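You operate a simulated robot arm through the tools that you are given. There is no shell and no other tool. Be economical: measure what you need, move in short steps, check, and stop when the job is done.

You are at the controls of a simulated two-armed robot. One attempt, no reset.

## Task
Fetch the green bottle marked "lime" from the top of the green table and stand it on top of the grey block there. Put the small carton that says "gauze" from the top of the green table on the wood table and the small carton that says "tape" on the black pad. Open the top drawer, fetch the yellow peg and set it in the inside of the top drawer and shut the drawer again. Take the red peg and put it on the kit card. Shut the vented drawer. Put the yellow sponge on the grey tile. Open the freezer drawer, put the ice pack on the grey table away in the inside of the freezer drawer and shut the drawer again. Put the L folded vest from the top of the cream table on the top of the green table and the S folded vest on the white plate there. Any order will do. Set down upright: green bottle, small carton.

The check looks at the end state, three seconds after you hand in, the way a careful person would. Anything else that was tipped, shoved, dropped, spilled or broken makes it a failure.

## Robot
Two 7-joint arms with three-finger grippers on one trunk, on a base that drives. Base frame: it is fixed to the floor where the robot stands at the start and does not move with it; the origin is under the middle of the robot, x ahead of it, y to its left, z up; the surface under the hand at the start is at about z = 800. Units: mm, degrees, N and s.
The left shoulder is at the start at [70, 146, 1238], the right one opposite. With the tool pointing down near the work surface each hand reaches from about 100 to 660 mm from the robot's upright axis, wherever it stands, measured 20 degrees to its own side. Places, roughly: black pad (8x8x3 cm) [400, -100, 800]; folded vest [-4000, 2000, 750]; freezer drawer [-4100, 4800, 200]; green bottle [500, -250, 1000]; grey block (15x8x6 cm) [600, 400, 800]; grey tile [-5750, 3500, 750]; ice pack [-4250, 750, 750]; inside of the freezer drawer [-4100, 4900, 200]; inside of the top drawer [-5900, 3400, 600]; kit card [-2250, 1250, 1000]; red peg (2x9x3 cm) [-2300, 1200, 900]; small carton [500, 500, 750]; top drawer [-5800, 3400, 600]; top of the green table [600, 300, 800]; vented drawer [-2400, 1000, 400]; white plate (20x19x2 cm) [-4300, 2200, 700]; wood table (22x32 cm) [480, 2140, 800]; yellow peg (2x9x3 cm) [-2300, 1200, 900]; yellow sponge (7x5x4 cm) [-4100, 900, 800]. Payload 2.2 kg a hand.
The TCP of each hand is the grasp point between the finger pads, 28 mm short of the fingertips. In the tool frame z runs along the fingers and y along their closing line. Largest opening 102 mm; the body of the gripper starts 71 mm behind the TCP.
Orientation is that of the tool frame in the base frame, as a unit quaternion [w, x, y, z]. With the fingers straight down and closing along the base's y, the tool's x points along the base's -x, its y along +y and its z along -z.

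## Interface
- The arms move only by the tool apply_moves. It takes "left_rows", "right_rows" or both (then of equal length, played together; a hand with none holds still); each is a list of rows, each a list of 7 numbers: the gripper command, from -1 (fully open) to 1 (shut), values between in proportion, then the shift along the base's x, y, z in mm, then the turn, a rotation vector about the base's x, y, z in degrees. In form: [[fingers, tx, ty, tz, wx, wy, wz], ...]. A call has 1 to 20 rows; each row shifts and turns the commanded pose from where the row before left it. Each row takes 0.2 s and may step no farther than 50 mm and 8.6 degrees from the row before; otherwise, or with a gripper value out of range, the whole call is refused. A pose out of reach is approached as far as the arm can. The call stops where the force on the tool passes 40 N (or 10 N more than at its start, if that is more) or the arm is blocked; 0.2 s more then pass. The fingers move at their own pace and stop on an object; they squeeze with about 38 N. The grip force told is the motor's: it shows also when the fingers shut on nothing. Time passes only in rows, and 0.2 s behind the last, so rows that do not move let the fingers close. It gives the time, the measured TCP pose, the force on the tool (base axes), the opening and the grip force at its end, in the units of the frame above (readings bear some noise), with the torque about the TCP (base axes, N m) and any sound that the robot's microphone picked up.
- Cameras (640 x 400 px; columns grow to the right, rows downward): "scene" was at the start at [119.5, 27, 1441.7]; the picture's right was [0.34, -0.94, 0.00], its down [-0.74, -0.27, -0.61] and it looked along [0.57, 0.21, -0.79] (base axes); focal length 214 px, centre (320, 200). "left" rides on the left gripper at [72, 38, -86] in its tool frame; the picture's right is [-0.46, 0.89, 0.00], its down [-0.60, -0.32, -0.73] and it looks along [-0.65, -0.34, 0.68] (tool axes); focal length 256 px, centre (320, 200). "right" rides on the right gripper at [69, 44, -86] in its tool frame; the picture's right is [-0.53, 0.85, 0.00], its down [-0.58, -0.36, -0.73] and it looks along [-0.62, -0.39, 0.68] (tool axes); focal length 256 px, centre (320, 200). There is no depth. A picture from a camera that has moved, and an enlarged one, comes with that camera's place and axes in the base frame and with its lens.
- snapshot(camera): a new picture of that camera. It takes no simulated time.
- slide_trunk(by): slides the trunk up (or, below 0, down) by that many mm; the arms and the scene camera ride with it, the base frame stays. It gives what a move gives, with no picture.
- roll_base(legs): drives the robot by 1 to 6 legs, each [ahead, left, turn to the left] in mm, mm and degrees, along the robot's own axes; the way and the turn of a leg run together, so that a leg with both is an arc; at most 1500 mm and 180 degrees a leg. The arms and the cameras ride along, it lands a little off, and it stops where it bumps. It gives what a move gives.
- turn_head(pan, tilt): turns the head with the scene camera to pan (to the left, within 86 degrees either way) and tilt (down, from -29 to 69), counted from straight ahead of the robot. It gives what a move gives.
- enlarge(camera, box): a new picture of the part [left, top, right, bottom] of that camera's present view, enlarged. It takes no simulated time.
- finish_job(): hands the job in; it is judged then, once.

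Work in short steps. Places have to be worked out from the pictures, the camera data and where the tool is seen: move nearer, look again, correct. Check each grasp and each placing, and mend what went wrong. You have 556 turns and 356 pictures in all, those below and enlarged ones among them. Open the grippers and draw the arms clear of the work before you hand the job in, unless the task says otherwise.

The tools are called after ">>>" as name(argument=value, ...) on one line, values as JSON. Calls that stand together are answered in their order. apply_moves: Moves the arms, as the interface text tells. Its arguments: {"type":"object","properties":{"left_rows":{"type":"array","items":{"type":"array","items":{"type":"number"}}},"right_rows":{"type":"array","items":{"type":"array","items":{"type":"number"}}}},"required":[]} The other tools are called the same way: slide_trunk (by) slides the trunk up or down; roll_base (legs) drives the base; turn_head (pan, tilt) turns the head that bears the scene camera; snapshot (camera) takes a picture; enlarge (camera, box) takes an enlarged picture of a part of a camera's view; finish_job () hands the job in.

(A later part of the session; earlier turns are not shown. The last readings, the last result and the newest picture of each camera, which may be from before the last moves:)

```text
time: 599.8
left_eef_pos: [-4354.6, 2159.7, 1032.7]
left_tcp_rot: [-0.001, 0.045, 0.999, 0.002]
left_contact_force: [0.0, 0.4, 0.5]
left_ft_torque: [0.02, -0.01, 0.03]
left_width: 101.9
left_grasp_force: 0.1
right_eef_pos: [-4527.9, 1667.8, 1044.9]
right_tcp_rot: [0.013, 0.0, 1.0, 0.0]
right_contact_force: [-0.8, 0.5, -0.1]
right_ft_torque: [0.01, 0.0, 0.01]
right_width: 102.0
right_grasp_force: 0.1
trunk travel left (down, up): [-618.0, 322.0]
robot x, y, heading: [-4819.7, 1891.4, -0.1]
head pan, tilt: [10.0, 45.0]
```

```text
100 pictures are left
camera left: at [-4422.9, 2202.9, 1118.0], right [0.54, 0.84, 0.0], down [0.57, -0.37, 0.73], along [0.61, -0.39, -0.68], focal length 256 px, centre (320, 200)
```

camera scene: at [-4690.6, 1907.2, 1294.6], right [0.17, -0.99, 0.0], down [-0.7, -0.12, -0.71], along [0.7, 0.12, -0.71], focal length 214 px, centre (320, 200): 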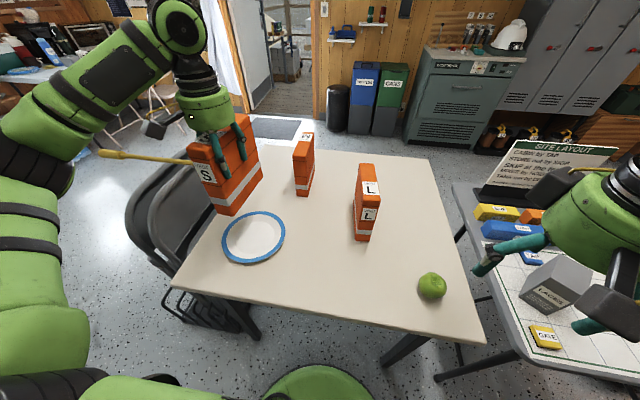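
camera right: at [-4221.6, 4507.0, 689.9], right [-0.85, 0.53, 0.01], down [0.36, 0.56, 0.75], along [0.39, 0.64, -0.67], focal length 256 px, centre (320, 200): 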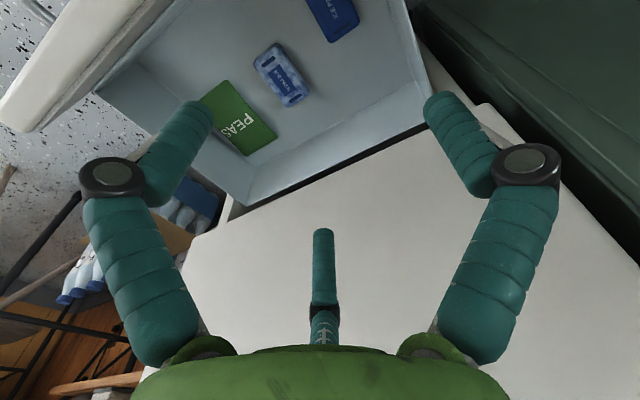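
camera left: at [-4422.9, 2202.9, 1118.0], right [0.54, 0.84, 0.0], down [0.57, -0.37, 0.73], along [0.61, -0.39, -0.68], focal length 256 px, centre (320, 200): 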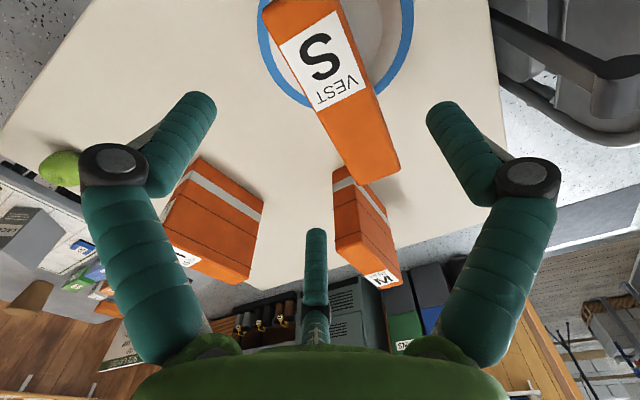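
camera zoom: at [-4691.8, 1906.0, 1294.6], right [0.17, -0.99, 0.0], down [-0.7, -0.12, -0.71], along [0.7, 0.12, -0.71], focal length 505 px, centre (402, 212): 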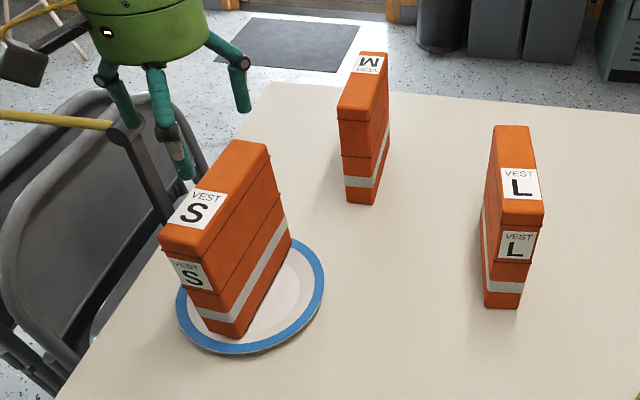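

S stands on the plate. Next L: centre ≈ (−4220, 1853), yaw ≈ 6°, top z ≈ 930. Raise the left hand, and drive to about (−4712, 2080) to take it with the right hand.

>>> apply_moves(left_rows=[[-1, -10, 0, 40, 0, 0, 0], [-1, -10, 0, 40, 0, 0, 0], [-1, -10, 0, 40, 0, 0, 0], [-1, -10, 0, 40, 0, 0, 0]])

>>> roll_base(legs=[[0, 190, 0], [100, 0, 0]])

>>> turn_head(pan=-15, tilt=45)

>>> snapshot(camera="scene")

>>> snapshot(camera="right")

```text
time: 600.8
left_eef_pos: [-4397.0, 2161.6, 1193.4]
left_tcp_rot: [0.0, 0.046, 0.999, 0.002]
left_contact_force: [-1.1, -1.4, -0.1]
left_ft_torque: [0.01, -0.03, 0.01]
left_width: 102.0
left_grasp_force: 0.0
right_eef_pos: [-4528.7, 1667.0, 1044.6]
right_tcp_rot: [0.015, 0.0, 1.0, 0.001]
right_contact_force: [-0.3, -0.3, -0.3]
right_ft_torque: [0.04, -0.05, 0.0]
right_width: 101.9
right_grasp_force: 0.1
trunk travel left (down, up): [-618.0, 322.0]
robot x, y, heading: [-4818.8, 1891.9, -0.2]
head pan, tilt: [10.0, 45.0]
```

```text
time: 603.3
left_eef_pos: [-4300.0, 2357.5, 1188.7]
left_tcp_rot: [-0.002, 0.042, 0.999, 0.001]
left_contact_force: [1.5, -0.3, -0.3]
left_ft_torque: [0.01, 0.02, 0.02]
left_width: 101.9
left_grasp_force: 0.0
right_eef_pos: [-4430.9, 1862.1, 1044.5]
right_tcp_rot: [0.012, -0.003, 1.0, 0.001]
right_contact_force: [-0.2, 1.0, -0.2]
right_ft_torque: [0.03, 0.03, 0.0]
right_width: 102.0
right_grasp_force: 0.1
trunk travel left (down, up): [-618.0, 322.0]
robot x, y, heading: [-4729.0, 2083.3, 0.4]
head pan, tilt: [10.0, 45.0]
stopped in leg 2: the robot was blocked; the commanded pose is now the measured one
```

```text
time: 604.1
left_eef_pos: [-4302.0, 2357.5, 1190.7]
left_tcp_rot: [-0.001, 0.042, 0.999, 0.001]
left_contact_force: [0.1, 0.6, 0.4]
left_ft_torque: [0.0, -0.05, -0.02]
left_width: 101.9
left_grasp_force: 0.0
right_eef_pos: [-4431.3, 1862.6, 1043.7]
right_tcp_rot: [0.014, -0.003, 1.0, 0.0]
right_contact_force: [0.0, -0.5, -0.7]
right_ft_torque: [0.01, 0.01, 0.0]
right_width: 102.0
right_grasp_force: 0.2
trunk travel left (down, up): [-618.0, 322.0]
robot x, y, heading: [-4726.4, 2082.9, 0.2]
head pan, tilt: [-15.0, 45.0]
```

```text
99 pictures are left
camera scene: at [-4598.5, 2064.8, 1294.5], right [-0.25, -0.97, 0.0], down [-0.68, 0.18, -0.71], along [0.68, -0.18, -0.71], focal length 214 px, centre (320, 200)
```

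scene: 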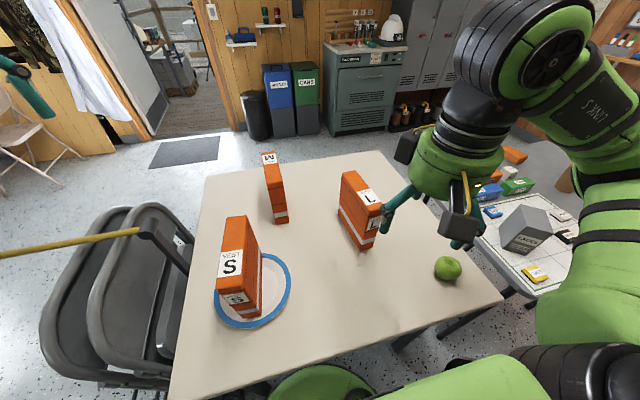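

```text
98 pictures are left
camera right: at [-4504.1, 1907.6, 1128.6], right [0.53, 0.85, 0.01], down [0.56, -0.36, 0.75], along [0.64, -0.39, -0.67], focal length 256 px, centre (320, 200)
```

right: 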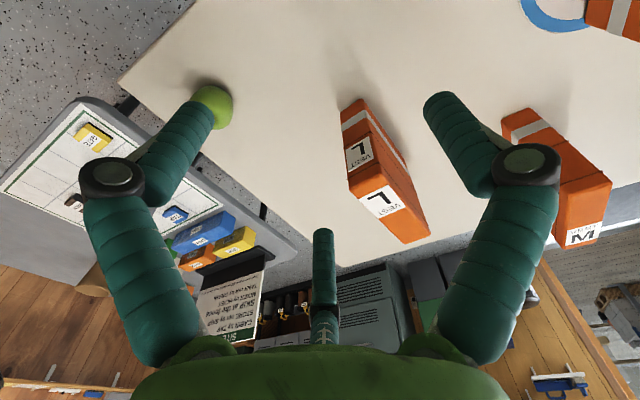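

Back off 8 mm from whatever touched, then move the right hand above L (≈ (−4240, 1857)).

>>> roll_base(legs=[[-12, 0, 0]])

>>> apply_moves(right_rows=[[-1, 40, -2, 0, 0, 1.6, 0], [-1, 40, -2, 0, 0, 0, 3], [-1, 40, -3, 0, 0, 0, 0], [-1, 40, -3, 0, 0, 0, 0], [-1, 40, -2, 0, 0, 0, 0], [-1, 0, 0, 0, 0, 0, 0]])

>>> snapshot(camera="right")

>>> enlarge(camera="scene", box=[250, 60, 450, 260])

```text
time: 604.9
left_eef_pos: [-4313.2, 2357.2, 1190.1]
left_tcp_rot: [-0.001, 0.042, 0.999, 0.002]
left_contact_force: [0.3, -0.3, -0.9]
left_ft_torque: [-0.01, 0.03, -0.04]
left_width: 101.9
left_grasp_force: 0.1
right_eef_pos: [-4441.2, 1862.6, 1043.1]
right_tcp_rot: [0.012, -0.003, 1.0, 0.001]
right_contact_force: [0.4, 0.1, -0.2]
right_ft_torque: [-0.01, 0.02, 0.0]
right_width: 102.1
right_grasp_force: 0.1
trunk travel left (down, up): [-618.0, 322.0]
robot x, y, heading: [-4741.7, 2083.5, 0.4]
head pan, tilt: [-15.0, 45.0]
```

```text
time: 606.3
left_eef_pos: [-4315.4, 2357.1, 1191.4]
left_tcp_rot: [-0.001, 0.042, 0.999, 0.0]
left_contact_force: [-0.4, 0.0, -0.6]
left_ft_torque: [-0.01, -0.01, 0.01]
left_width: 102.3
left_grasp_force: 0.0
right_eef_pos: [-4244.5, 1850.3, 1046.8]
right_tcp_rot: [0.0, -0.03, 1.0, 0.0]
right_contact_force: [0.1, -0.5, 0.5]
right_ft_torque: [0.0, 0.04, 0.02]
right_width: 102.1
right_grasp_force: 0.1
trunk travel left (down, up): [-618.0, 322.0]
robot x, y, heading: [-4739.4, 2085.1, 0.4]
head pan, tilt: [-15.0, 45.0]
```

```text
97 pictures are left
camera right: at [-4316.1, 1891.0, 1133.1], right [0.48, 0.88, 0.0], down [0.6, -0.33, 0.73], along [0.64, -0.35, -0.68], focal length 256 px, centre (320, 200)
```

right: 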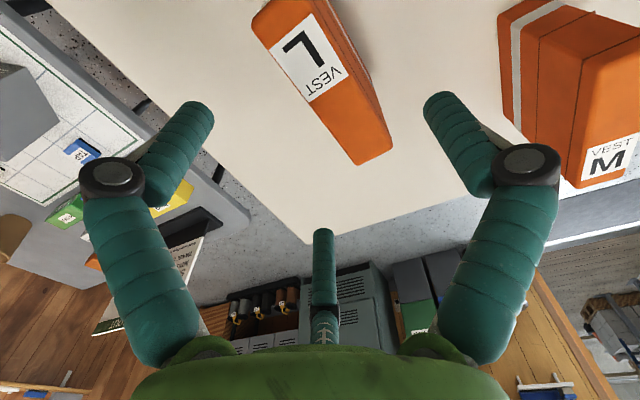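

```text
2.00 times, centred on (350, 160) of scene
camera zoom: at [-4611.3, 2064.1, 1294.7], right [-0.26, -0.97, 0.0], down [-0.68, 0.18, -0.71], along [0.68, -0.18, -0.71], focal length 429 px, centre (260, 280)
```

zoom: 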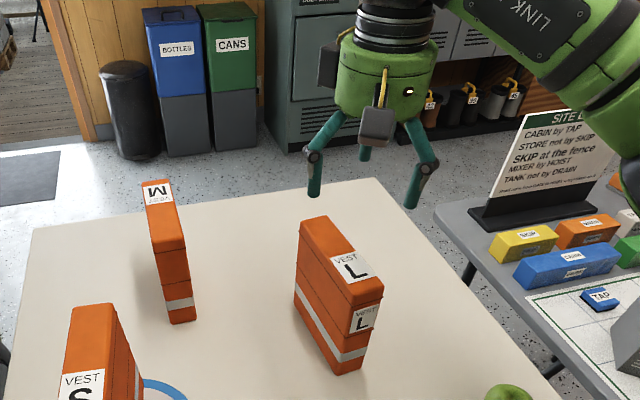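

Well aligned. Lower to ≈ 872 and close.

>>> apply_moves(right_rows=[[-1, 0, -2, -40, 0, 0, 0], [-1, 0, 0, -40, 0, 0, 0], [-1, 0, 0, -40, 0, 0, 0], [-1, 0, 0, -35, 0, 0, 0], [-1, 0, 0, -20, 0, 0, 0], [-1, 0, 0, 0, 0, 0, 0]])

>>> snapshot(camera="right")

```text
time: 607.1
left_eef_pos: [-4316.3, 2357.9, 1191.4]
left_tcp_rot: [-0.001, 0.042, 0.999, 0.001]
left_contact_force: [-0.4, -0.1, 0.5]
left_ft_torque: [0.01, 0.03, 0.02]
left_width: 102.0
left_grasp_force: 0.1
right_eef_pos: [-4246.1, 1846.7, 933.3]
right_tcp_rot: [-0.001, -0.03, 1.0, -0.002]
right_contact_force: [-3.4, 0.1, 7.8]
right_ft_torque: [-0.22, 0.49, -0.05]
right_width: 102.5
right_grasp_force: 0.0
trunk travel left (down, up): [-618.0, 322.0]
robot x, y, heading: [-4736.3, 2084.6, 0.1]
head pan, tilt: [-15.0, 45.0]
stopped in row 4 (right hand): the force on the tool passed its limit at 59 N (the readings are from after the stop); the commanded pose is now the measured one
```

```text
95 pictures are left
camera right: at [-4318.4, 1888.3, 1019.1], right [0.48, 0.88, 0.0], down [0.6, -0.33, 0.73], along [0.64, -0.36, -0.68], focal length 256 px, centre (320, 200)
```

right: 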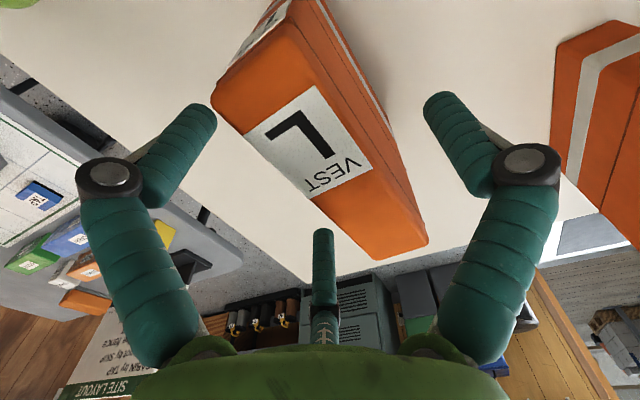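

A finger landed on L's edge (it's thicker, ~60 mm). Raise, re-centre (−15, −5, +1°), and retry.

>>> apply_moves(right_rows=[[-1, 0, 0, 30, 0, 0, 0], [-1, -15, -5, 0, 0, 0, 1], [-1, 0, 0, 0, 0, 0, 0]])

>>> snapshot(camera="right")

```text
time: 607.9
left_eef_pos: [-4313.2, 2357.2, 1189.3]
left_tcp_rot: [-0.001, 0.042, 0.999, 0.001]
left_contact_force: [0.1, 0.8, -0.1]
left_ft_torque: [-0.01, -0.01, -0.01]
left_width: 102.2
left_grasp_force: 0.1
right_eef_pos: [-4258.2, 1840.6, 962.3]
right_tcp_rot: [-0.001, -0.038, 0.999, -0.002]
right_contact_force: [-0.4, 0.9, 0.2]
right_ft_torque: [-0.02, 0.04, -0.01]
right_width: 102.0
right_grasp_force: 0.1
trunk travel left (down, up): [-618.0, 322.0]
robot x, y, heading: [-4735.7, 2082.2, 0.2]
head pan, tilt: [-15.0, 45.0]
```

```text
94 pictures are left
camera right: at [-4330.7, 1881.1, 1047.5], right [0.47, 0.88, 0.0], down [0.6, -0.32, 0.73], along [0.64, -0.34, -0.68], focal length 256 px, centre (320, 200)
```

right: 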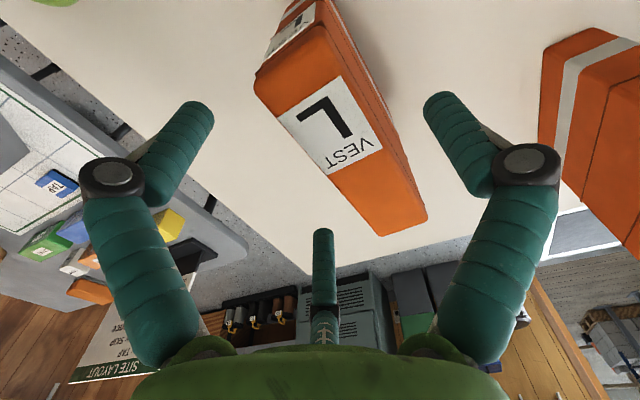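

Now well placed. Lower to ≈ 872.

>>> apply_moves(right_rows=[[-1, 2, 0, -30, 0, 0, 0], [-1, 0, 0, -30, 0, 0, 0], [-1, 0, 0, -30, 0, 0, 0], [-1, 0, 0, 0, 0, 0, 0], [-0.3, 0, 0, 0, 0, 0, 0], [1, 0, 0, 0, 0, 0, 0], [1, 0, 0, 0, 0, 0, 0], [1, 0, 0, 0, 0, 0, 0]])

>>> snapshot(camera="right")

```text
time: 609.7
left_eef_pos: [-4314.7, 2357.4, 1189.8]
left_tcp_rot: [-0.001, 0.041, 0.999, 0.001]
left_contact_force: [-0.8, -0.4, -0.2]
left_ft_torque: [-0.01, 0.03, 0.03]
left_width: 102.0
left_grasp_force: 0.0
right_eef_pos: [-4259.2, 1844.7, 869.5]
right_tcp_rot: [-0.001, -0.038, 0.999, -0.001]
right_contact_force: [0.2, -0.6, 3.7]
right_ft_torque: [0.14, -0.06, -0.13]
right_width: 63.3
right_grasp_force: 38.1
trunk travel left (down, up): [-618.0, 322.0]
robot x, y, heading: [-4737.3, 2087.2, 0.4]
head pan, tilt: [-15.0, 45.0]
```

```text
93 pictures are left
camera right: at [-4331.8, 1884.4, 956.1], right [0.47, 0.88, 0.0], down [0.6, -0.32, 0.73], along [0.65, -0.34, -0.68], focal length 256 px, centre (320, 200)
```

right: 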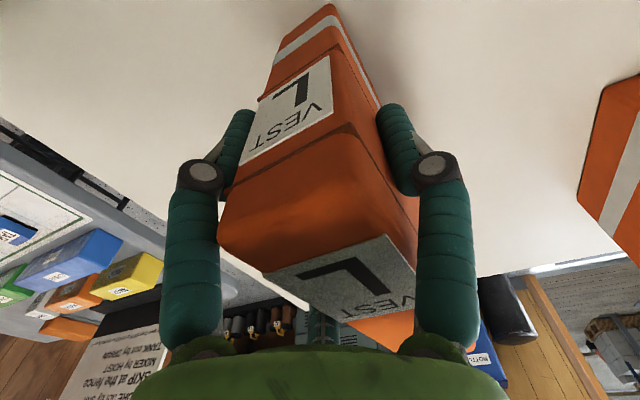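

Gripped. Lift and raise the trunk.

>>> apply_moves(right_rows=[[1, 0, 0, 10, 0, 0, 0], [1, 0, 0, 30, 0, 0, 0], [1, 0, 0, 40, 0, 0, 0], [1, 0, 0, 45, 0, 0, 0], [1, 0, 0, 45, 0, 0, 0], [1, 0, 0, 0, 0, 0, 0]])

>>> slide_trunk(by=150)

>>> snapshot(camera="scene")

```text
time: 611.1
left_eef_pos: [-4312.2, 2357.3, 1190.7]
left_tcp_rot: [-0.002, 0.041, 0.999, 0.002]
left_contact_force: [1.8, -0.4, -0.3]
left_ft_torque: [-0.01, 0.04, -0.01]
left_width: 102.1
left_grasp_force: 0.1
right_eef_pos: [-4254.9, 1838.0, 1039.8]
right_tcp_rot: [-0.001, -0.039, 0.999, -0.001]
right_contact_force: [1.0, -1.2, -2.6]
right_ft_torque: [-0.05, 0.13, -0.02]
right_width: 63.0
right_grasp_force: 38.0
trunk travel left (down, up): [-618.0, 322.0]
robot x, y, heading: [-4739.5, 2081.3, 0.5]
head pan, tilt: [-15.0, 45.0]
```

```text
time: 612.9
left_eef_pos: [-4312.9, 2358.3, 1340.0]
left_tcp_rot: [-0.001, 0.04, 0.999, 0.001]
left_contact_force: [0.7, 0.7, 1.2]
left_ft_torque: [0.02, 0.01, -0.01]
left_width: 102.1
left_grasp_force: 0.0
right_eef_pos: [-4255.2, 1839.5, 1190.0]
right_tcp_rot: [-0.001, -0.038, 0.999, -0.002]
right_contact_force: [0.1, 0.0, -2.5]
right_ft_torque: [-0.02, 0.09, 0.02]
right_width: 62.9
right_grasp_force: 38.2
trunk travel left (down, up): [-768.0, 172.0]
robot x, y, heading: [-4739.3, 2082.8, 0.1]
head pan, tilt: [-15.0, 45.0]
```

```text
92 pictures are left
camera scene: at [-4609.8, 2064.3, 1444.5], right [-0.26, -0.97, 0.0], down [-0.68, 0.18, -0.71], along [0.68, -0.18, -0.71], focal length 214 px, centre (320, 200)
```

scene: 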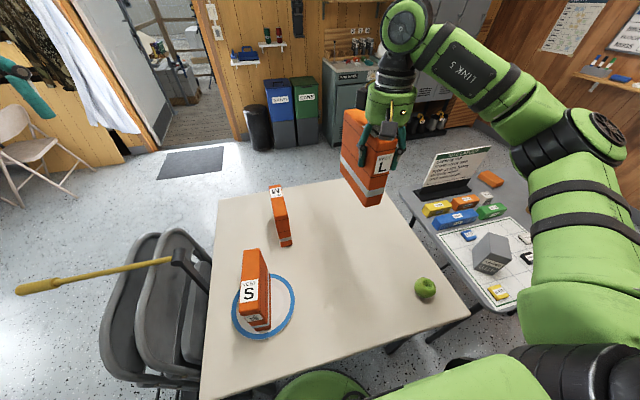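

L held. Back off, go north, then east toward the door (heading 0).

>>> roll_base(legs=[[-230, 0, 0], [0, 1230, 0]])

>>> roll_base(legs=[[1150, 0, 0], [1050, 0, 0]])

>>> turn_head(pan=0, tilt=30)

>>> snapshot(camera="scene")

```text
time: 620.5
left_eef_pos: [-4557.4, 3617.7, 1340.8]
left_tcp_rot: [-0.001, 0.036, 0.999, 0.002]
left_contact_force: [0.0, 0.0, 0.4]
left_ft_torque: [-0.02, 0.0, 0.01]
left_width: 102.2
left_grasp_force: 0.0
right_eef_pos: [-4492.2, 3100.5, 1189.6]
right_tcp_rot: [-0.002, -0.045, 0.999, -0.001]
right_contact_force: [0.2, -0.4, -2.4]
right_ft_torque: [-0.02, 0.11, 0.02]
right_width: 63.3
right_grasp_force: 37.9
trunk travel left (down, up): [-768.0, 172.0]
robot x, y, heading: [-4979.6, 3337.5, 1.0]
head pan, tilt: [-15.0, 45.0]
```

```text
time: 631.1
left_eef_pos: [-2424.4, 3657.3, 1341.1]
left_tcp_rot: [-0.001, 0.036, 0.999, 0.0]
left_contact_force: [-0.5, -0.4, -0.4]
left_ft_torque: [0.02, -0.03, -0.01]
left_width: 102.2
left_grasp_force: 0.1
right_eef_pos: [-2359.3, 3138.3, 1189.5]
right_tcp_rot: [-0.001, -0.044, 0.999, -0.002]
right_contact_force: [0.3, -0.6, -2.0]
right_ft_torque: [-0.06, 0.08, 0.0]
right_width: 63.2
right_grasp_force: 37.7
trunk travel left (down, up): [-768.0, 172.0]
robot x, y, heading: [-2844.2, 3377.1, 0.9]
head pan, tilt: [-15.0, 45.0]
```

```text
time: 631.9
left_eef_pos: [-2422.6, 3657.6, 1340.6]
left_tcp_rot: [-0.002, 0.035, 0.999, 0.0]
left_contact_force: [0.3, 0.7, -0.2]
left_ft_torque: [0.0, 0.02, 0.0]
left_width: 102.2
left_grasp_force: 0.0
right_eef_pos: [-2358.6, 3139.2, 1189.0]
right_tcp_rot: [-0.001, -0.045, 0.999, -0.002]
right_contact_force: [-0.7, 0.3, -2.4]
right_ft_torque: [-0.08, 0.11, -0.01]
right_width: 63.0
right_grasp_force: 37.4
trunk travel left (down, up): [-768.0, 172.0]
robot x, y, heading: [-2843.8, 3377.5, 0.7]
head pan, tilt: [0.0, 30.0]
```

```text
91 pictures are left
camera scene: at [-2703.1, 3380.9, 1467.0], right [0.02, -1.0, 0.0], down [-0.5, -0.01, -0.87], along [0.87, 0.01, -0.5], focal length 214 px, centre (320, 200)
```

scene: 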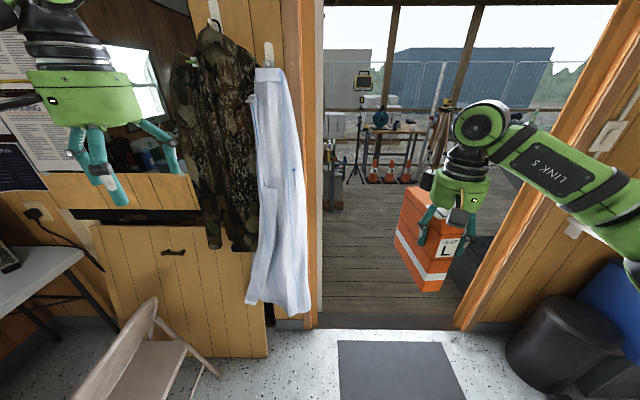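

Turn left 90° to face +y, line up with the doorway (y ≈ 2865) and retract the hands.

>>> roll_base(legs=[[0, 0, 89.3], [-505, 0, 0]])

>>> apply_moves(left_rows=[[-1, 0, -30, 0, 0, 0, 0], [-1, 0, -30, 0, 0, 0, 0], [-1, 0, -20, 0, 0, 0, 0], [-1, 0, 0, 0, 0, 0, 0]], right_rows=[[1, 0, -35, 0, 0, 0, 0], [1, 0, -35, 0, 0, 0, 0], [1, 0, -35, 0, 0, 0, 0], [1, 0, 0, 0, 0, 0, 0]])

>>> turn_head(pan=-80, tilt=40)

>>> snapshot(camera="scene")

```text
time: 638.8
left_eef_pos: [-3109.4, 3276.2, 1340.5]
left_tcp_rot: [-0.002, -0.69, 0.724, 0.0]
left_contact_force: [-0.4, -0.3, 0.3]
left_ft_torque: [-0.02, 0.0, 0.02]
left_width: 101.9
left_grasp_force: 0.1
right_eef_pos: [-2591.3, 3354.4, 1189.3]
right_tcp_rot: [0.0, 0.746, -0.666, 0.003]
right_contact_force: [-0.2, 0.3, -2.4]
right_ft_torque: [-0.09, -0.05, -0.01]
right_width: 63.0
right_grasp_force: 37.8
trunk travel left (down, up): [-768.0, 172.0]
robot x, y, heading: [-2817.1, 2861.9, 92.4]
head pan, tilt: [0.0, 30.0]
```

```text
time: 639.8
left_eef_pos: [-3109.4, 3192.0, 1340.4]
left_tcp_rot: [-0.002, -0.691, 0.723, -0.001]
left_contact_force: [-0.2, -0.7, -0.3]
left_ft_torque: [-0.01, 0.02, -0.03]
left_width: 102.1
left_grasp_force: 0.1
right_eef_pos: [-2594.0, 3247.9, 1188.2]
right_tcp_rot: [-0.001, 0.746, -0.666, 0.002]
right_contact_force: [-1.0, 0.1, -2.2]
right_ft_torque: [-0.1, -0.04, 0.02]
right_width: 62.9
right_grasp_force: 38.2
trunk travel left (down, up): [-768.0, 172.0]
robot x, y, heading: [-2822.3, 2859.8, 92.8]
head pan, tilt: [0.0, 30.0]
```

```text
time: 641.4
left_eef_pos: [-3109.5, 3192.7, 1340.2]
left_tcp_rot: [-0.001, -0.691, 0.723, -0.001]
left_contact_force: [0.2, 0.1, -1.0]
left_ft_torque: [0.02, -0.02, 0.01]
left_width: 101.7
left_grasp_force: 0.0
right_eef_pos: [-2594.7, 3248.5, 1189.2]
right_tcp_rot: [0.0, 0.747, -0.665, 0.002]
right_contact_force: [0.7, -0.8, -2.2]
right_ft_torque: [-0.1, -0.02, 0.03]
right_width: 62.9
right_grasp_force: 38.0
trunk travel left (down, up): [-768.0, 172.0]
robot x, y, heading: [-2818.0, 2861.8, 92.4]
head pan, tilt: [-80.0, 40.0]
```

```text
90 pictures are left
camera scene: at [-2738.5, 2931.3, 1451.8], right [0.22, -0.98, 0.0], down [-0.63, -0.14, -0.77], along [0.75, 0.17, -0.64], focal length 214 px, centre (320, 200)
```

scene: 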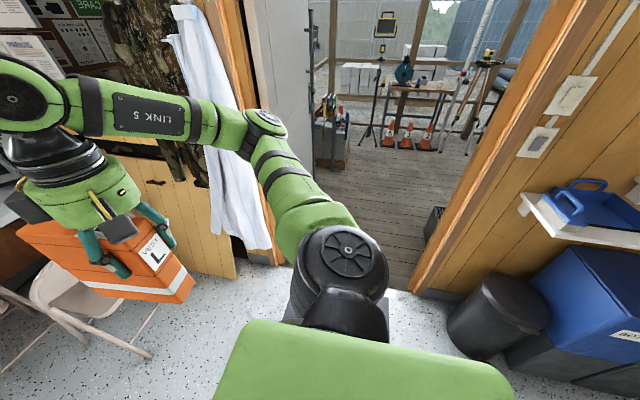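

All within the doorway bounds. Straighten and drive right (east) in two parts.

>>> roll_base(legs=[[0, 0, -2.4], [0, -750, 0]])

>>> roll_base(legs=[[0, -950, 0]])

>>> snapshot(camera="scene")

```text
time: 645.9
left_eef_pos: [-2331.6, 3204.4, 1340.7]
left_tcp_rot: [-0.001, -0.677, 0.736, 0.001]
left_contact_force: [-0.3, 0.8, 0.3]
left_ft_torque: [0.01, -0.03, 0.02]
left_width: 101.8
left_grasp_force: 0.1
right_eef_pos: [-1816.1, 3239.8, 1188.9]
right_tcp_rot: [0.0, 0.734, -0.679, 0.003]
right_contact_force: [-0.3, -0.2, -2.7]
right_ft_torque: [-0.1, -0.11, 0.01]
right_width: 63.3
right_grasp_force: 37.9
trunk travel left (down, up): [-768.0, 172.0]
robot x, y, heading: [-2051.9, 2862.5, 90.4]
head pan, tilt: [-80.0, 40.0]
```

```text
time: 650.8
left_eef_pos: [-1402.3, 3208.5, 1341.5]
left_tcp_rot: [-0.001, -0.679, 0.734, -0.001]
left_contact_force: [-0.2, 0.4, -0.1]
left_ft_torque: [0.01, -0.02, 0.02]
left_width: 102.1
left_grasp_force: 0.1
right_eef_pos: [-887.4, 3246.8, 1189.3]
right_tcp_rot: [0.0, 0.736, -0.677, 0.002]
right_contact_force: [-0.6, -0.8, -2.2]
right_ft_torque: [-0.06, -0.03, -0.01]
right_width: 63.4
right_grasp_force: 37.9
trunk travel left (down, up): [-768.0, 172.0]
robot x, y, heading: [-1121.1, 2868.6, 90.6]
head pan, tilt: [-80.0, 40.0]
```

```text
89 pictures are left
camera scene: at [-1041.1, 2935.5, 1451.9], right [0.18, -0.98, 0.0], down [-0.63, -0.12, -0.77], along [0.75, 0.14, -0.64], focal length 214 px, centre (320, 200)
```

scene: 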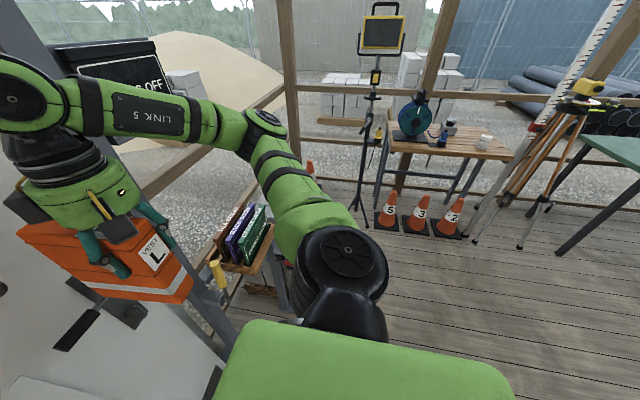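

Outside. Move back from the door, shift right, and turn to heading 0.

>>> roll_base(legs=[[-500, 0, 0], [0, -330, 0], [0, 0, -90.6]])

>>> roll_base(legs=[[0, -1000, 0], [0, -950, 0]])

>>> turn_head(pan=-10, tilt=40)

>>> snapshot(camera="scene")

```text
time: 652.9
left_eef_pos: [-1400.3, 2896.9, 1340.0]
left_tcp_rot: [0.001, -0.683, 0.731, -0.001]
left_contact_force: [-0.7, -0.9, 0.3]
left_ft_torque: [0.05, -0.11, -0.01]
left_width: 102.0
left_grasp_force: 0.0
right_eef_pos: [-882.1, 2942.4, 1192.0]
right_tcp_rot: [-0.003, 0.739, -0.674, 0.005]
right_contact_force: [-1.0, -0.3, -2.9]
right_ft_torque: [-0.03, -0.14, 0.01]
right_width: 63.0
right_grasp_force: 38.5
trunk travel left (down, up): [-768.0, 172.0]
robot x, y, heading: [-1106.4, 2564.1, 91.0]
head pan, tilt: [-80.0, 40.0]
stopped in leg 1: the robot was blocked; the commanded pose is now the measured one
```

```text
time: 659.1
left_eef_pos: [-337.8, 2923.3, 1339.6]
left_tcp_rot: [0.004, -0.697, 0.717, -0.002]
left_contact_force: [-0.2, -0.2, -0.2]
left_ft_torque: [0.03, 0.01, -0.05]
left_width: 101.9
left_grasp_force: 0.1
right_eef_pos: [173.3, 2988.4, 1188.3]
right_tcp_rot: [0.001, 0.755, -0.655, 0.013]
right_contact_force: [0.1, -0.7, -1.3]
right_ft_torque: [-0.07, -0.03, -0.03]
right_width: 63.0
right_grasp_force: 37.5
trunk travel left (down, up): [-768.0, 172.0]
robot x, y, heading: [-28.7, 2602.2, 93.4]
head pan, tilt: [-80.0, 40.0]
stopped in leg 2: the robot was blocked; the commanded pose is now the measured one
```

```text
time: 660.5
left_eef_pos: [-340.5, 2925.3, 1336.7]
left_tcp_rot: [0.004, -0.696, 0.718, -0.004]
left_contact_force: [-0.3, -0.4, 0.3]
left_ft_torque: [-0.01, 0.02, -0.02]
left_width: 102.0
left_grasp_force: 0.1
right_eef_pos: [174.5, 2990.8, 1187.4]
right_tcp_rot: [-0.001, 0.754, -0.657, 0.012]
right_contact_force: [-1.4, 0.8, -1.3]
right_ft_torque: [-0.13, -0.04, 0.0]
right_width: 62.9
right_grasp_force: 37.9
trunk travel left (down, up): [-768.0, 172.0]
robot x, y, heading: [-28.7, 2602.5, 92.9]
head pan, tilt: [-10.0, 40.0]
```

```text
88 pictures are left
camera scene: at [-38.9, 2735.0, 1452.2], right [0.99, -0.12, 0.01], down [-0.06, -0.64, -0.77], along [0.1, 0.76, -0.64], focal length 214 px, centre (320, 200)
```

scene: 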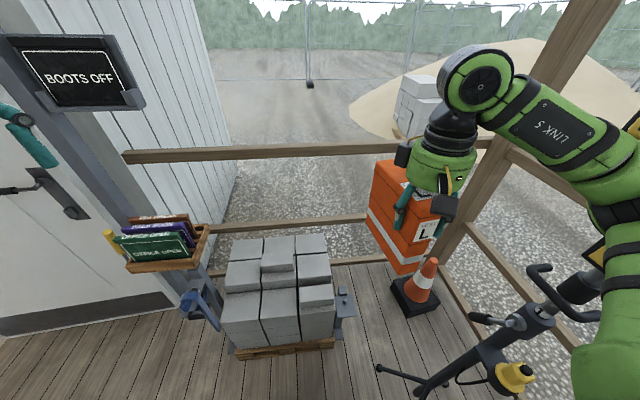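

A leg was blocked, so the later legs ran in the wrong direction and I touched something on the east side (lamp stand). Back away left immediately and inspect.

>>> roll_base(legs=[[0, 200, 0]])

>>> turn_head(pan=-70, tilt=30)

>>> snapshot(camera="scene")

```text
time: 662.1
left_eef_pos: [-513.0, 2917.4, 1343.5]
left_tcp_rot: [-0.004, -0.697, 0.717, 0.001]
left_contact_force: [0.9, -0.7, -0.3]
left_ft_torque: [0.0, 0.07, 0.01]
left_width: 102.1
left_grasp_force: 0.1
right_eef_pos: [-2.4, 2982.3, 1183.2]
right_tcp_rot: [0.007, 0.754, -0.656, 0.007]
right_contact_force: [0.2, -0.2, -2.2]
right_ft_torque: [-0.09, 0.02, 0.0]
right_width: 63.3
right_grasp_force: 38.3
trunk travel left (down, up): [-768.0, 172.0]
robot x, y, heading: [-224.6, 2592.7, 93.2]
head pan, tilt: [-10.0, 40.0]
```

```text
time: 663.4
left_eef_pos: [-516.9, 2916.5, 1340.9]
left_tcp_rot: [-0.002, -0.697, 0.717, 0.0]
left_contact_force: [-0.2, 0.3, -0.3]
left_ft_torque: [0.0, -0.01, -0.01]
left_width: 102.0
left_grasp_force: 0.0
right_eef_pos: [-6.1, 2982.2, 1183.6]
right_tcp_rot: [0.005, 0.754, -0.657, 0.007]
right_contact_force: [0.0, 0.5, -2.2]
right_ft_torque: [-0.1, -0.05, 0.0]
right_width: 63.2
right_grasp_force: 37.9
trunk travel left (down, up): [-768.0, 172.0]
robot x, y, heading: [-221.9, 2593.0, 93.7]
head pan, tilt: [-70.0, 30.0]
```

```text
87 pictures are left
camera scene: at [-141.9, 2679.5, 1467.1], right [0.4, -0.92, 0.0], down [-0.46, -0.2, -0.87], along [0.79, 0.34, -0.5], focal length 214 px, centre (320, 200)
```

scene: 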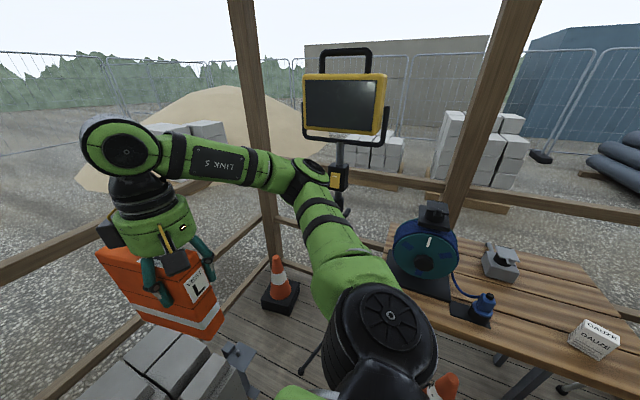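

The lamp stand is still upright and in place; the cartons too. Move left 500, turn to heading 0 there, checking each step.

>>> roll_base(legs=[[0, 500, 0]])

>>> roll_base(legs=[[0, 0, -93.5]])

>>> turn_head(pan=10, tilt=30)

>>> snapshot(camera="scene")

```text
time: 666.3
left_eef_pos: [-1011.5, 2882.7, 1341.0]
left_tcp_rot: [-0.003, -0.7, 0.714, 0.0]
left_contact_force: [0.4, -0.9, -0.4]
left_ft_torque: [0.06, 0.02, 0.02]
left_width: 102.1
left_grasp_force: 0.1
right_eef_pos: [-499.2, 2952.5, 1183.3]
right_tcp_rot: [0.006, 0.757, -0.653, 0.008]
right_contact_force: [0.6, 0.1, -1.8]
right_ft_torque: [-0.09, -0.04, -0.03]
right_width: 63.2
right_grasp_force: 37.9
trunk travel left (down, up): [-768.0, 172.0]
robot x, y, heading: [-714.4, 2557.7, 94.0]
head pan, tilt: [-70.0, 30.0]
```

```text
time: 670.8
left_eef_pos: [-358.5, 2820.7, 1340.9]
left_tcp_rot: [-0.002, 0.067, 0.998, 0.002]
left_contact_force: [0.2, -0.3, -0.3]
left_ft_torque: [0.0, -0.02, 0.03]
left_width: 102.0
left_grasp_force: 0.0
right_eef_pos: [-347.8, 2303.3, 1183.4]
right_tcp_rot: [-0.01, -0.017, 1.0, -0.001]
right_contact_force: [-0.2, 0.5, -2.9]
right_ft_torque: [-0.03, 0.08, 0.01]
right_width: 63.2
right_grasp_force: 38.2
trunk travel left (down, up): [-768.0, 172.0]
robot x, y, heading: [-717.8, 2563.9, -2.8]
head pan, tilt: [-70.0, 30.0]
```

```text
time: 672.4
left_eef_pos: [-359.6, 2820.1, 1340.9]
left_tcp_rot: [-0.002, 0.067, 0.998, 0.002]
left_contact_force: [0.3, -0.4, 0.4]
left_ft_torque: [0.0, 0.0, 0.0]
left_width: 102.0
left_grasp_force: 0.2
right_eef_pos: [-347.7, 2304.4, 1184.3]
right_tcp_rot: [-0.009, -0.016, 1.0, -0.001]
right_contact_force: [0.4, -0.4, -2.0]
right_ft_torque: [-0.07, 0.11, 0.0]
right_width: 63.2
right_grasp_force: 38.2
trunk travel left (down, up): [-768.0, 172.0]
robot x, y, heading: [-709.6, 2564.0, -2.5]
head pan, tilt: [10.0, 30.0]
```

```text
86 pictures are left
camera scene: at [-574.4, 2570.4, 1467.1], right [0.13, -0.99, 0.0], down [-0.5, -0.06, -0.87], along [0.86, 0.11, -0.5], focal length 214 px, centre (320, 200)
```

scene: 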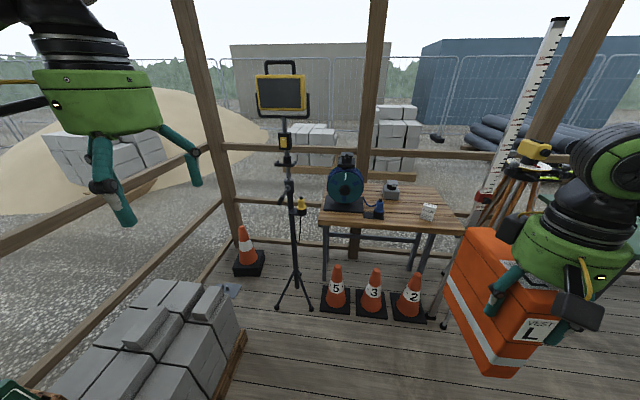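

All standing. Straighten and drive right (south) in two parts.

>>> roll_base(legs=[[0, -1080, 2.5]])

>>> roll_base(legs=[[0, -1080, 0]])

>>> turn_head(pan=0, tilt=40)

>>> snapshot(camera="scene")

```text
time: 677.9
left_eef_pos: [-395.7, 1748.7, 1340.8]
left_tcp_rot: [-0.002, 0.042, 0.999, 0.002]
left_contact_force: [0.2, 0.1, 0.0]
left_ft_torque: [0.0, -0.01, -0.01]
left_width: 102.0
left_grasp_force: 0.1
right_eef_pos: [-360.1, 1234.2, 1184.8]
right_tcp_rot: [-0.01, -0.04, 0.999, -0.002]
right_contact_force: [-0.6, -0.1, -1.4]
right_ft_torque: [-0.01, 0.06, -0.01]
right_width: 63.1
right_grasp_force: 38.1
trunk travel left (down, up): [-768.0, 172.0]
robot x, y, heading: [-740.2, 1466.8, 0.2]
head pan, tilt: [10.0, 30.0]
```

```text
time: 683.5
left_eef_pos: [-387.1, 666.6, 1340.6]
left_tcp_rot: [-0.002, 0.032, 0.999, 0.002]
left_contact_force: [1.1, -0.2, 0.1]
left_ft_torque: [-0.02, 0.01, -0.03]
left_width: 102.1
left_grasp_force: 0.1
right_eef_pos: [-338.8, 153.6, 1184.3]
right_tcp_rot: [-0.009, -0.052, 0.999, -0.001]
right_contact_force: [-0.1, 0.8, -2.4]
right_ft_torque: [-0.03, 0.08, 0.0]
right_width: 63.1
right_grasp_force: 37.7
trunk travel left (down, up): [-768.0, 172.0]
robot x, y, heading: [-724.5, 381.8, 1.5]
head pan, tilt: [10.0, 30.0]
```

```text
time: 684.2
left_eef_pos: [-386.5, 666.0, 1341.8]
left_tcp_rot: [-0.002, 0.032, 0.999, 0.001]
left_contact_force: [0.1, -0.5, 0.1]
left_ft_torque: [0.01, 0.0, 0.0]
left_width: 102.0
left_grasp_force: 0.1
right_eef_pos: [-339.6, 153.3, 1183.6]
right_tcp_rot: [-0.01, -0.052, 0.999, -0.002]
right_contact_force: [-1.0, -0.6, -1.8]
right_ft_torque: [-0.03, 0.08, 0.01]
right_width: 63.1
right_grasp_force: 37.7
trunk travel left (down, up): [-768.0, 172.0]
robot x, y, heading: [-725.9, 383.5, 1.4]
head pan, tilt: [0.0, 40.0]
```

```text
85 pictures are left
camera scene: at [-587.5, 385.8, 1451.8], right [0.03, -1.0, 0.0], down [-0.64, -0.02, -0.77], along [0.77, 0.02, -0.64], focal length 214 px, centre (320, 200)
```

scene: 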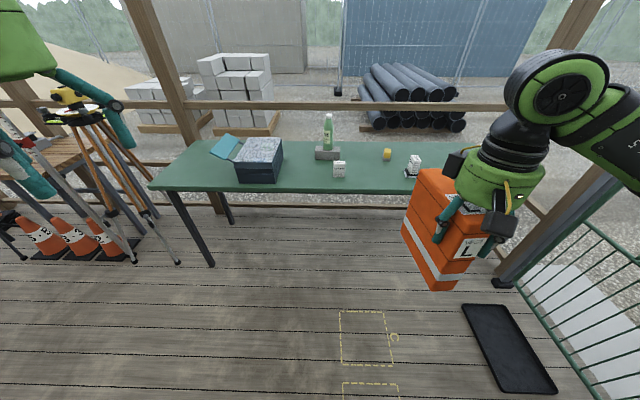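

Everything on the green table is in order. Drive ahead 690 to the table.

>>> roll_base(legs=[[0, 0, -1.4], [690, 0, 0]])

>>> slide_trunk(by=-100)

>>> turn_head(pan=-10, tilt=55)

>>> snapshot(camera="scene")

>>> snapshot(camera="right")

```text
time: 688.4
left_eef_pos: [310.9, 665.6, 1341.2]
left_tcp_rot: [0.0, 0.038, 0.999, 0.002]
left_contact_force: [-0.2, -0.5, 0.3]
left_ft_torque: [-0.02, -0.02, 0.0]
left_width: 102.5
left_grasp_force: 0.0
right_eef_pos: [350.7, 152.1, 1184.6]
right_tcp_rot: [-0.01, -0.044, 0.999, -0.001]
right_contact_force: [-0.3, 0.0, -1.8]
right_ft_torque: [-0.03, 0.06, -0.01]
right_width: 62.9
right_grasp_force: 38.4
trunk travel left (down, up): [-768.0, 172.0]
robot x, y, heading: [-28.1, 381.9, 0.6]
head pan, tilt: [0.0, 40.0]
```

```text
time: 689.8
left_eef_pos: [312.0, 664.0, 1241.1]
left_tcp_rot: [-0.001, 0.039, 0.999, 0.002]
left_contact_force: [0.8, 0.5, -0.6]
left_ft_torque: [-0.02, -0.02, 0.01]
left_width: 101.9
left_grasp_force: 0.0
right_eef_pos: [351.7, 152.3, 1083.4]
right_tcp_rot: [-0.01, -0.045, 0.999, -0.001]
right_contact_force: [1.0, 1.2, -1.8]
right_ft_torque: [-0.02, 0.1, -0.01]
right_width: 63.2
right_grasp_force: 38.1
trunk travel left (down, up): [-668.0, 272.0]
robot x, y, heading: [-27.2, 387.8, 1.0]
head pan, tilt: [0.0, 40.0]
```

```text
time: 690.5
left_eef_pos: [311.7, 665.1, 1241.9]
left_tcp_rot: [-0.002, 0.038, 0.999, 0.002]
left_contact_force: [-0.6, -1.1, 0.3]
left_ft_torque: [0.0, -0.01, -0.02]
left_width: 102.0
left_grasp_force: 0.0
right_eef_pos: [351.6, 151.6, 1083.4]
right_tcp_rot: [-0.01, -0.044, 0.999, -0.001]
right_contact_force: [-0.4, -0.2, -1.7]
right_ft_torque: [-0.03, 0.09, -0.02]
right_width: 63.1
right_grasp_force: 38.0
trunk travel left (down, up): [-668.0, 272.0]
robot x, y, heading: [-28.7, 387.6, 0.7]
head pan, tilt: [-10.0, 55.0]
```

```text
84 pictures are left
camera scene: at [92.6, 375.4, 1331.2], right [-0.16, -0.99, 0.0], down [-0.81, 0.13, -0.57], along [0.57, -0.09, -0.82], focal length 214 px, centre (320, 200)
```

scene: 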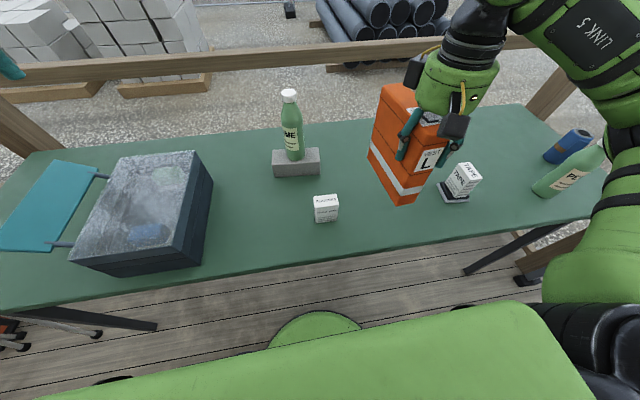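

```text
83 pictures are left
camera right: at [279.9, 190.5, 1170.8], right [0.46, 0.89, -0.01], down [0.62, -0.31, 0.72], along [0.64, -0.34, -0.69], focal length 256 px, centre (320, 200)
```

right: 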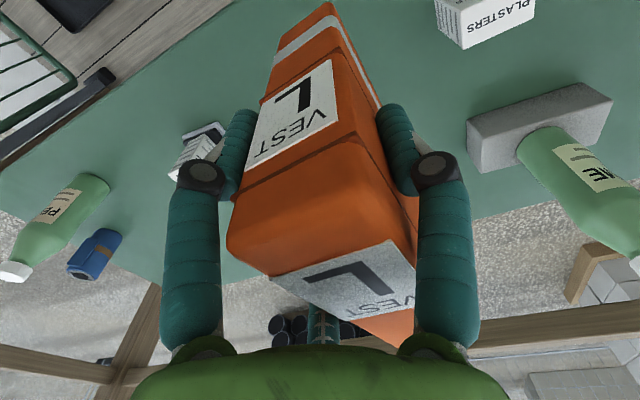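

Target spot (450, 150) is free. Move there, level, and lower to ≈ 945.

>>> apply_moves(right_rows=[[1, 25, -3, 0, 0, -1.1, 0], [1, 25, -3, 0, 0, 0, 0], [1, 25, -2, 0, 0, 0, 0], [1, 24, -2, 0, 0, 0, 0], [1, 0, 0, -40, 0, 0, 0], [1, 0, 0, -40, 0, 0, 0], [1, 0, 0, -40, 0, 0, 0], [1, 0, 0, -15, 0, 0, 0], [1, 0, 0, 0, 0, 0, 0]])

>>> snapshot(camera="scene")

```text
time: 692.5
left_eef_pos: [311.4, 665.4, 1241.0]
left_tcp_rot: [-0.001, 0.038, 0.999, 0.002]
left_contact_force: [0.3, -0.2, 0.2]
left_ft_torque: [-0.01, -0.01, -0.03]
left_width: 102.0
left_grasp_force: 0.1
right_eef_pos: [451.2, 143.9, 947.2]
right_tcp_rot: [0.0, -0.044, 0.999, -0.002]
right_contact_force: [-0.3, -0.4, -2.6]
right_ft_torque: [-0.04, 0.08, 0.02]
right_width: 63.1
right_grasp_force: 37.9
trunk travel left (down, up): [-668.0, 272.0]
robot x, y, heading: [-26.8, 383.8, 0.7]
head pan, tilt: [-10.0, 55.0]
```

```text
82 pictures are left
camera scene: at [92.5, 375.5, 1331.1], right [-0.16, -0.99, 0.0], down [-0.81, 0.13, -0.57], along [0.57, -0.09, -0.82], focal length 214 px, centre (320, 200)
```

scene: 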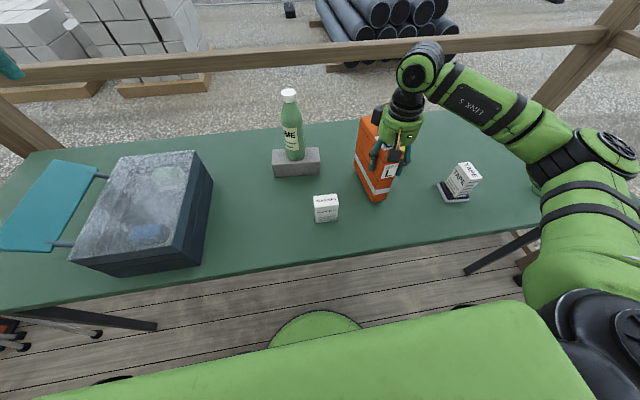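

Clear surroundings. Lower in small steps to contact.

>>> apply_moves(right_rows=[[1, 0, 0, -10, 0, 0, 0], [1, 0, 0, -8, 0, 0, 0], [1, 0, 0, -5, 0, 0, 0], [1, 0, 0, 0, 0, 0, 0]])

>>> apply_moves(right_rows=[[1, 0, 0, -4, 0, 0, 0], [1, 0, 0, 0, 0, 0, 0]])

>>> apply_moves(right_rows=[[1, 0, 0, -4, 0, 0, 0], [1, 0, 0, 0, 0, 0, 0]])

```text
time: 693.5
left_eef_pos: [307.3, 665.3, 1242.5]
left_tcp_rot: [0.0, 0.038, 0.999, 0.002]
left_contact_force: [1.6, -0.8, -0.2]
left_ft_torque: [0.0, -0.02, 0.0]
left_width: 102.1
left_grasp_force: 0.0
right_eef_pos: [447.4, 141.7, 930.5]
right_tcp_rot: [0.005, -0.045, 0.999, -0.001]
right_contact_force: [-1.5, -2.4, 21.8]
right_ft_torque: [0.52, -1.44, -0.1]
right_width: 63.4
right_grasp_force: 38.7
trunk travel left (down, up): [-668.0, 272.0]
robot x, y, heading: [-29.2, 389.2, 0.6]
head pan, tilt: [-10.0, 55.0]
```

```text
time: 693.9
left_eef_pos: [309.8, 665.3, 1241.1]
left_tcp_rot: [0.0, 0.039, 0.999, 0.002]
left_contact_force: [0.3, 0.3, -0.1]
left_ft_torque: [0.0, 0.05, 0.01]
left_width: 101.8
left_grasp_force: 0.0
right_eef_pos: [450.1, 140.3, 930.9]
right_tcp_rot: [0.006, -0.045, 0.999, 0.0]
right_contact_force: [-7.8, 1.4, 16.3]
right_ft_torque: [0.17, 0.61, 0.01]
right_width: 63.2
right_grasp_force: 38.2
trunk travel left (down, up): [-668.0, 272.0]
robot x, y, heading: [-26.4, 386.5, 0.4]
head pan, tilt: [-10.0, 55.0]
stopped in row 2 (right hand): the force on the tool passed its limit at 43 N (the readings are from after the stop); the commanded pose is now the measured one
```

```text
time: 694.5
left_eef_pos: [308.4, 665.1, 1241.3]
left_tcp_rot: [-0.001, 0.039, 0.999, 0.001]
left_contact_force: [0.9, -0.6, -0.7]
left_ft_torque: [0.01, 0.02, 0.01]
left_width: 102.0
left_grasp_force: 0.2
right_eef_pos: [451.6, 142.8, 929.5]
right_tcp_rot: [0.01, -0.044, 0.999, 0.002]
right_contact_force: [-6.2, 0.9, 17.7]
right_ft_torque: [0.13, 0.81, 0.06]
right_width: 63.3
right_grasp_force: 38.1
trunk travel left (down, up): [-668.0, 272.0]
robot x, y, heading: [-24.9, 385.9, 0.5]
head pan, tilt: [-10.0, 55.0]
stopped in row 2 (right hand): the force on the tool passed its limit at 43 N (the readings are from after the stop); the commanded pose is now the measured one
```

Contact. Relax 1 mm, release gently and rise.

>>> apply_moves(right_rows=[[1, 0, 0, 2, 0, -1, 0], [0.1, 0, 0, 0, 0, 0, 0], [-0.4, 0, 0, 0, 0, 0, 0], [-1, 0, 0, 0, 0, 0, 0], [-1, 0, 0, 0, 0, 0, 0], [-1, 0, 0, 25, 0, 0, 0], [-1, 0, 0, 40, 0, 0, 0], [-1, 0, 0, 45, 0, 0, 0], [-1, 0, 0, 45, 0, 0, 0]])

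>>> snapshot(camera="scene")

>>> snapshot(camera="right")

```text
time: 696.5
left_eef_pos: [308.7, 665.5, 1241.5]
left_tcp_rot: [-0.001, 0.038, 0.999, 0.002]
left_contact_force: [-0.7, -0.2, 0.1]
left_ft_torque: [-0.01, -0.05, -0.05]
left_width: 102.0
left_grasp_force: 0.1
right_eef_pos: [447.8, 141.9, 1084.2]
right_tcp_rot: [0.018, -0.042, 0.999, 0.0]
right_contact_force: [-0.4, 0.0, 0.7]
right_ft_torque: [-0.04, 0.0, 0.02]
right_width: 102.0
right_grasp_force: 0.0
trunk travel left (down, up): [-668.0, 272.0]
robot x, y, heading: [-30.6, 390.3, 0.5]
head pan, tilt: [-10.0, 55.0]
```

```text
81 pictures are left
camera scene: at [91.0, 376.2, 1331.2], right [-0.16, -0.99, 0.0], down [-0.81, 0.13, -0.57], along [0.57, -0.09, -0.82], focal length 214 px, centre (320, 200)
```

scene: 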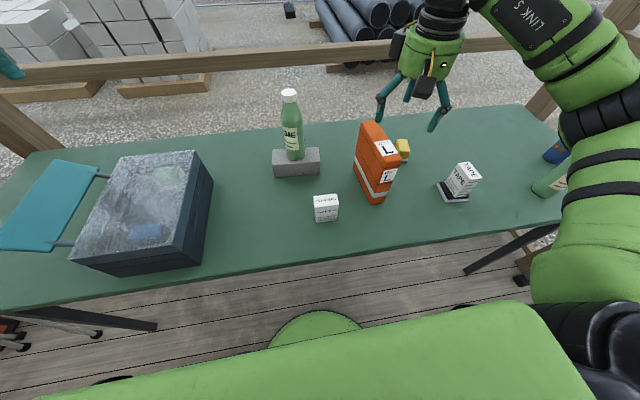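

```text
80 pictures are left
camera right: at [371.9, 181.2, 1167.5], right [0.46, 0.89, 0.02], down [0.58, -0.31, 0.75], along [0.67, -0.34, -0.66], focal length 256 px, centre (320, 200)
```

right: 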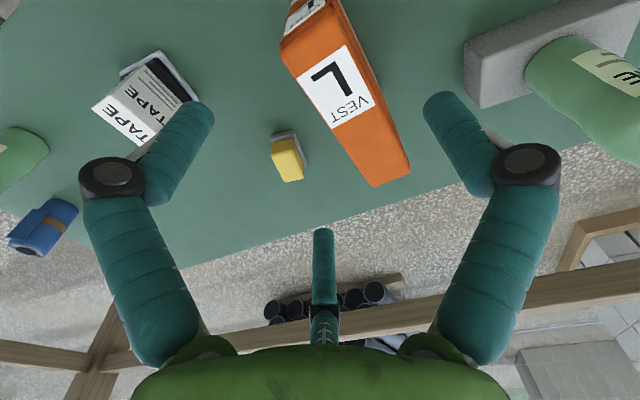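

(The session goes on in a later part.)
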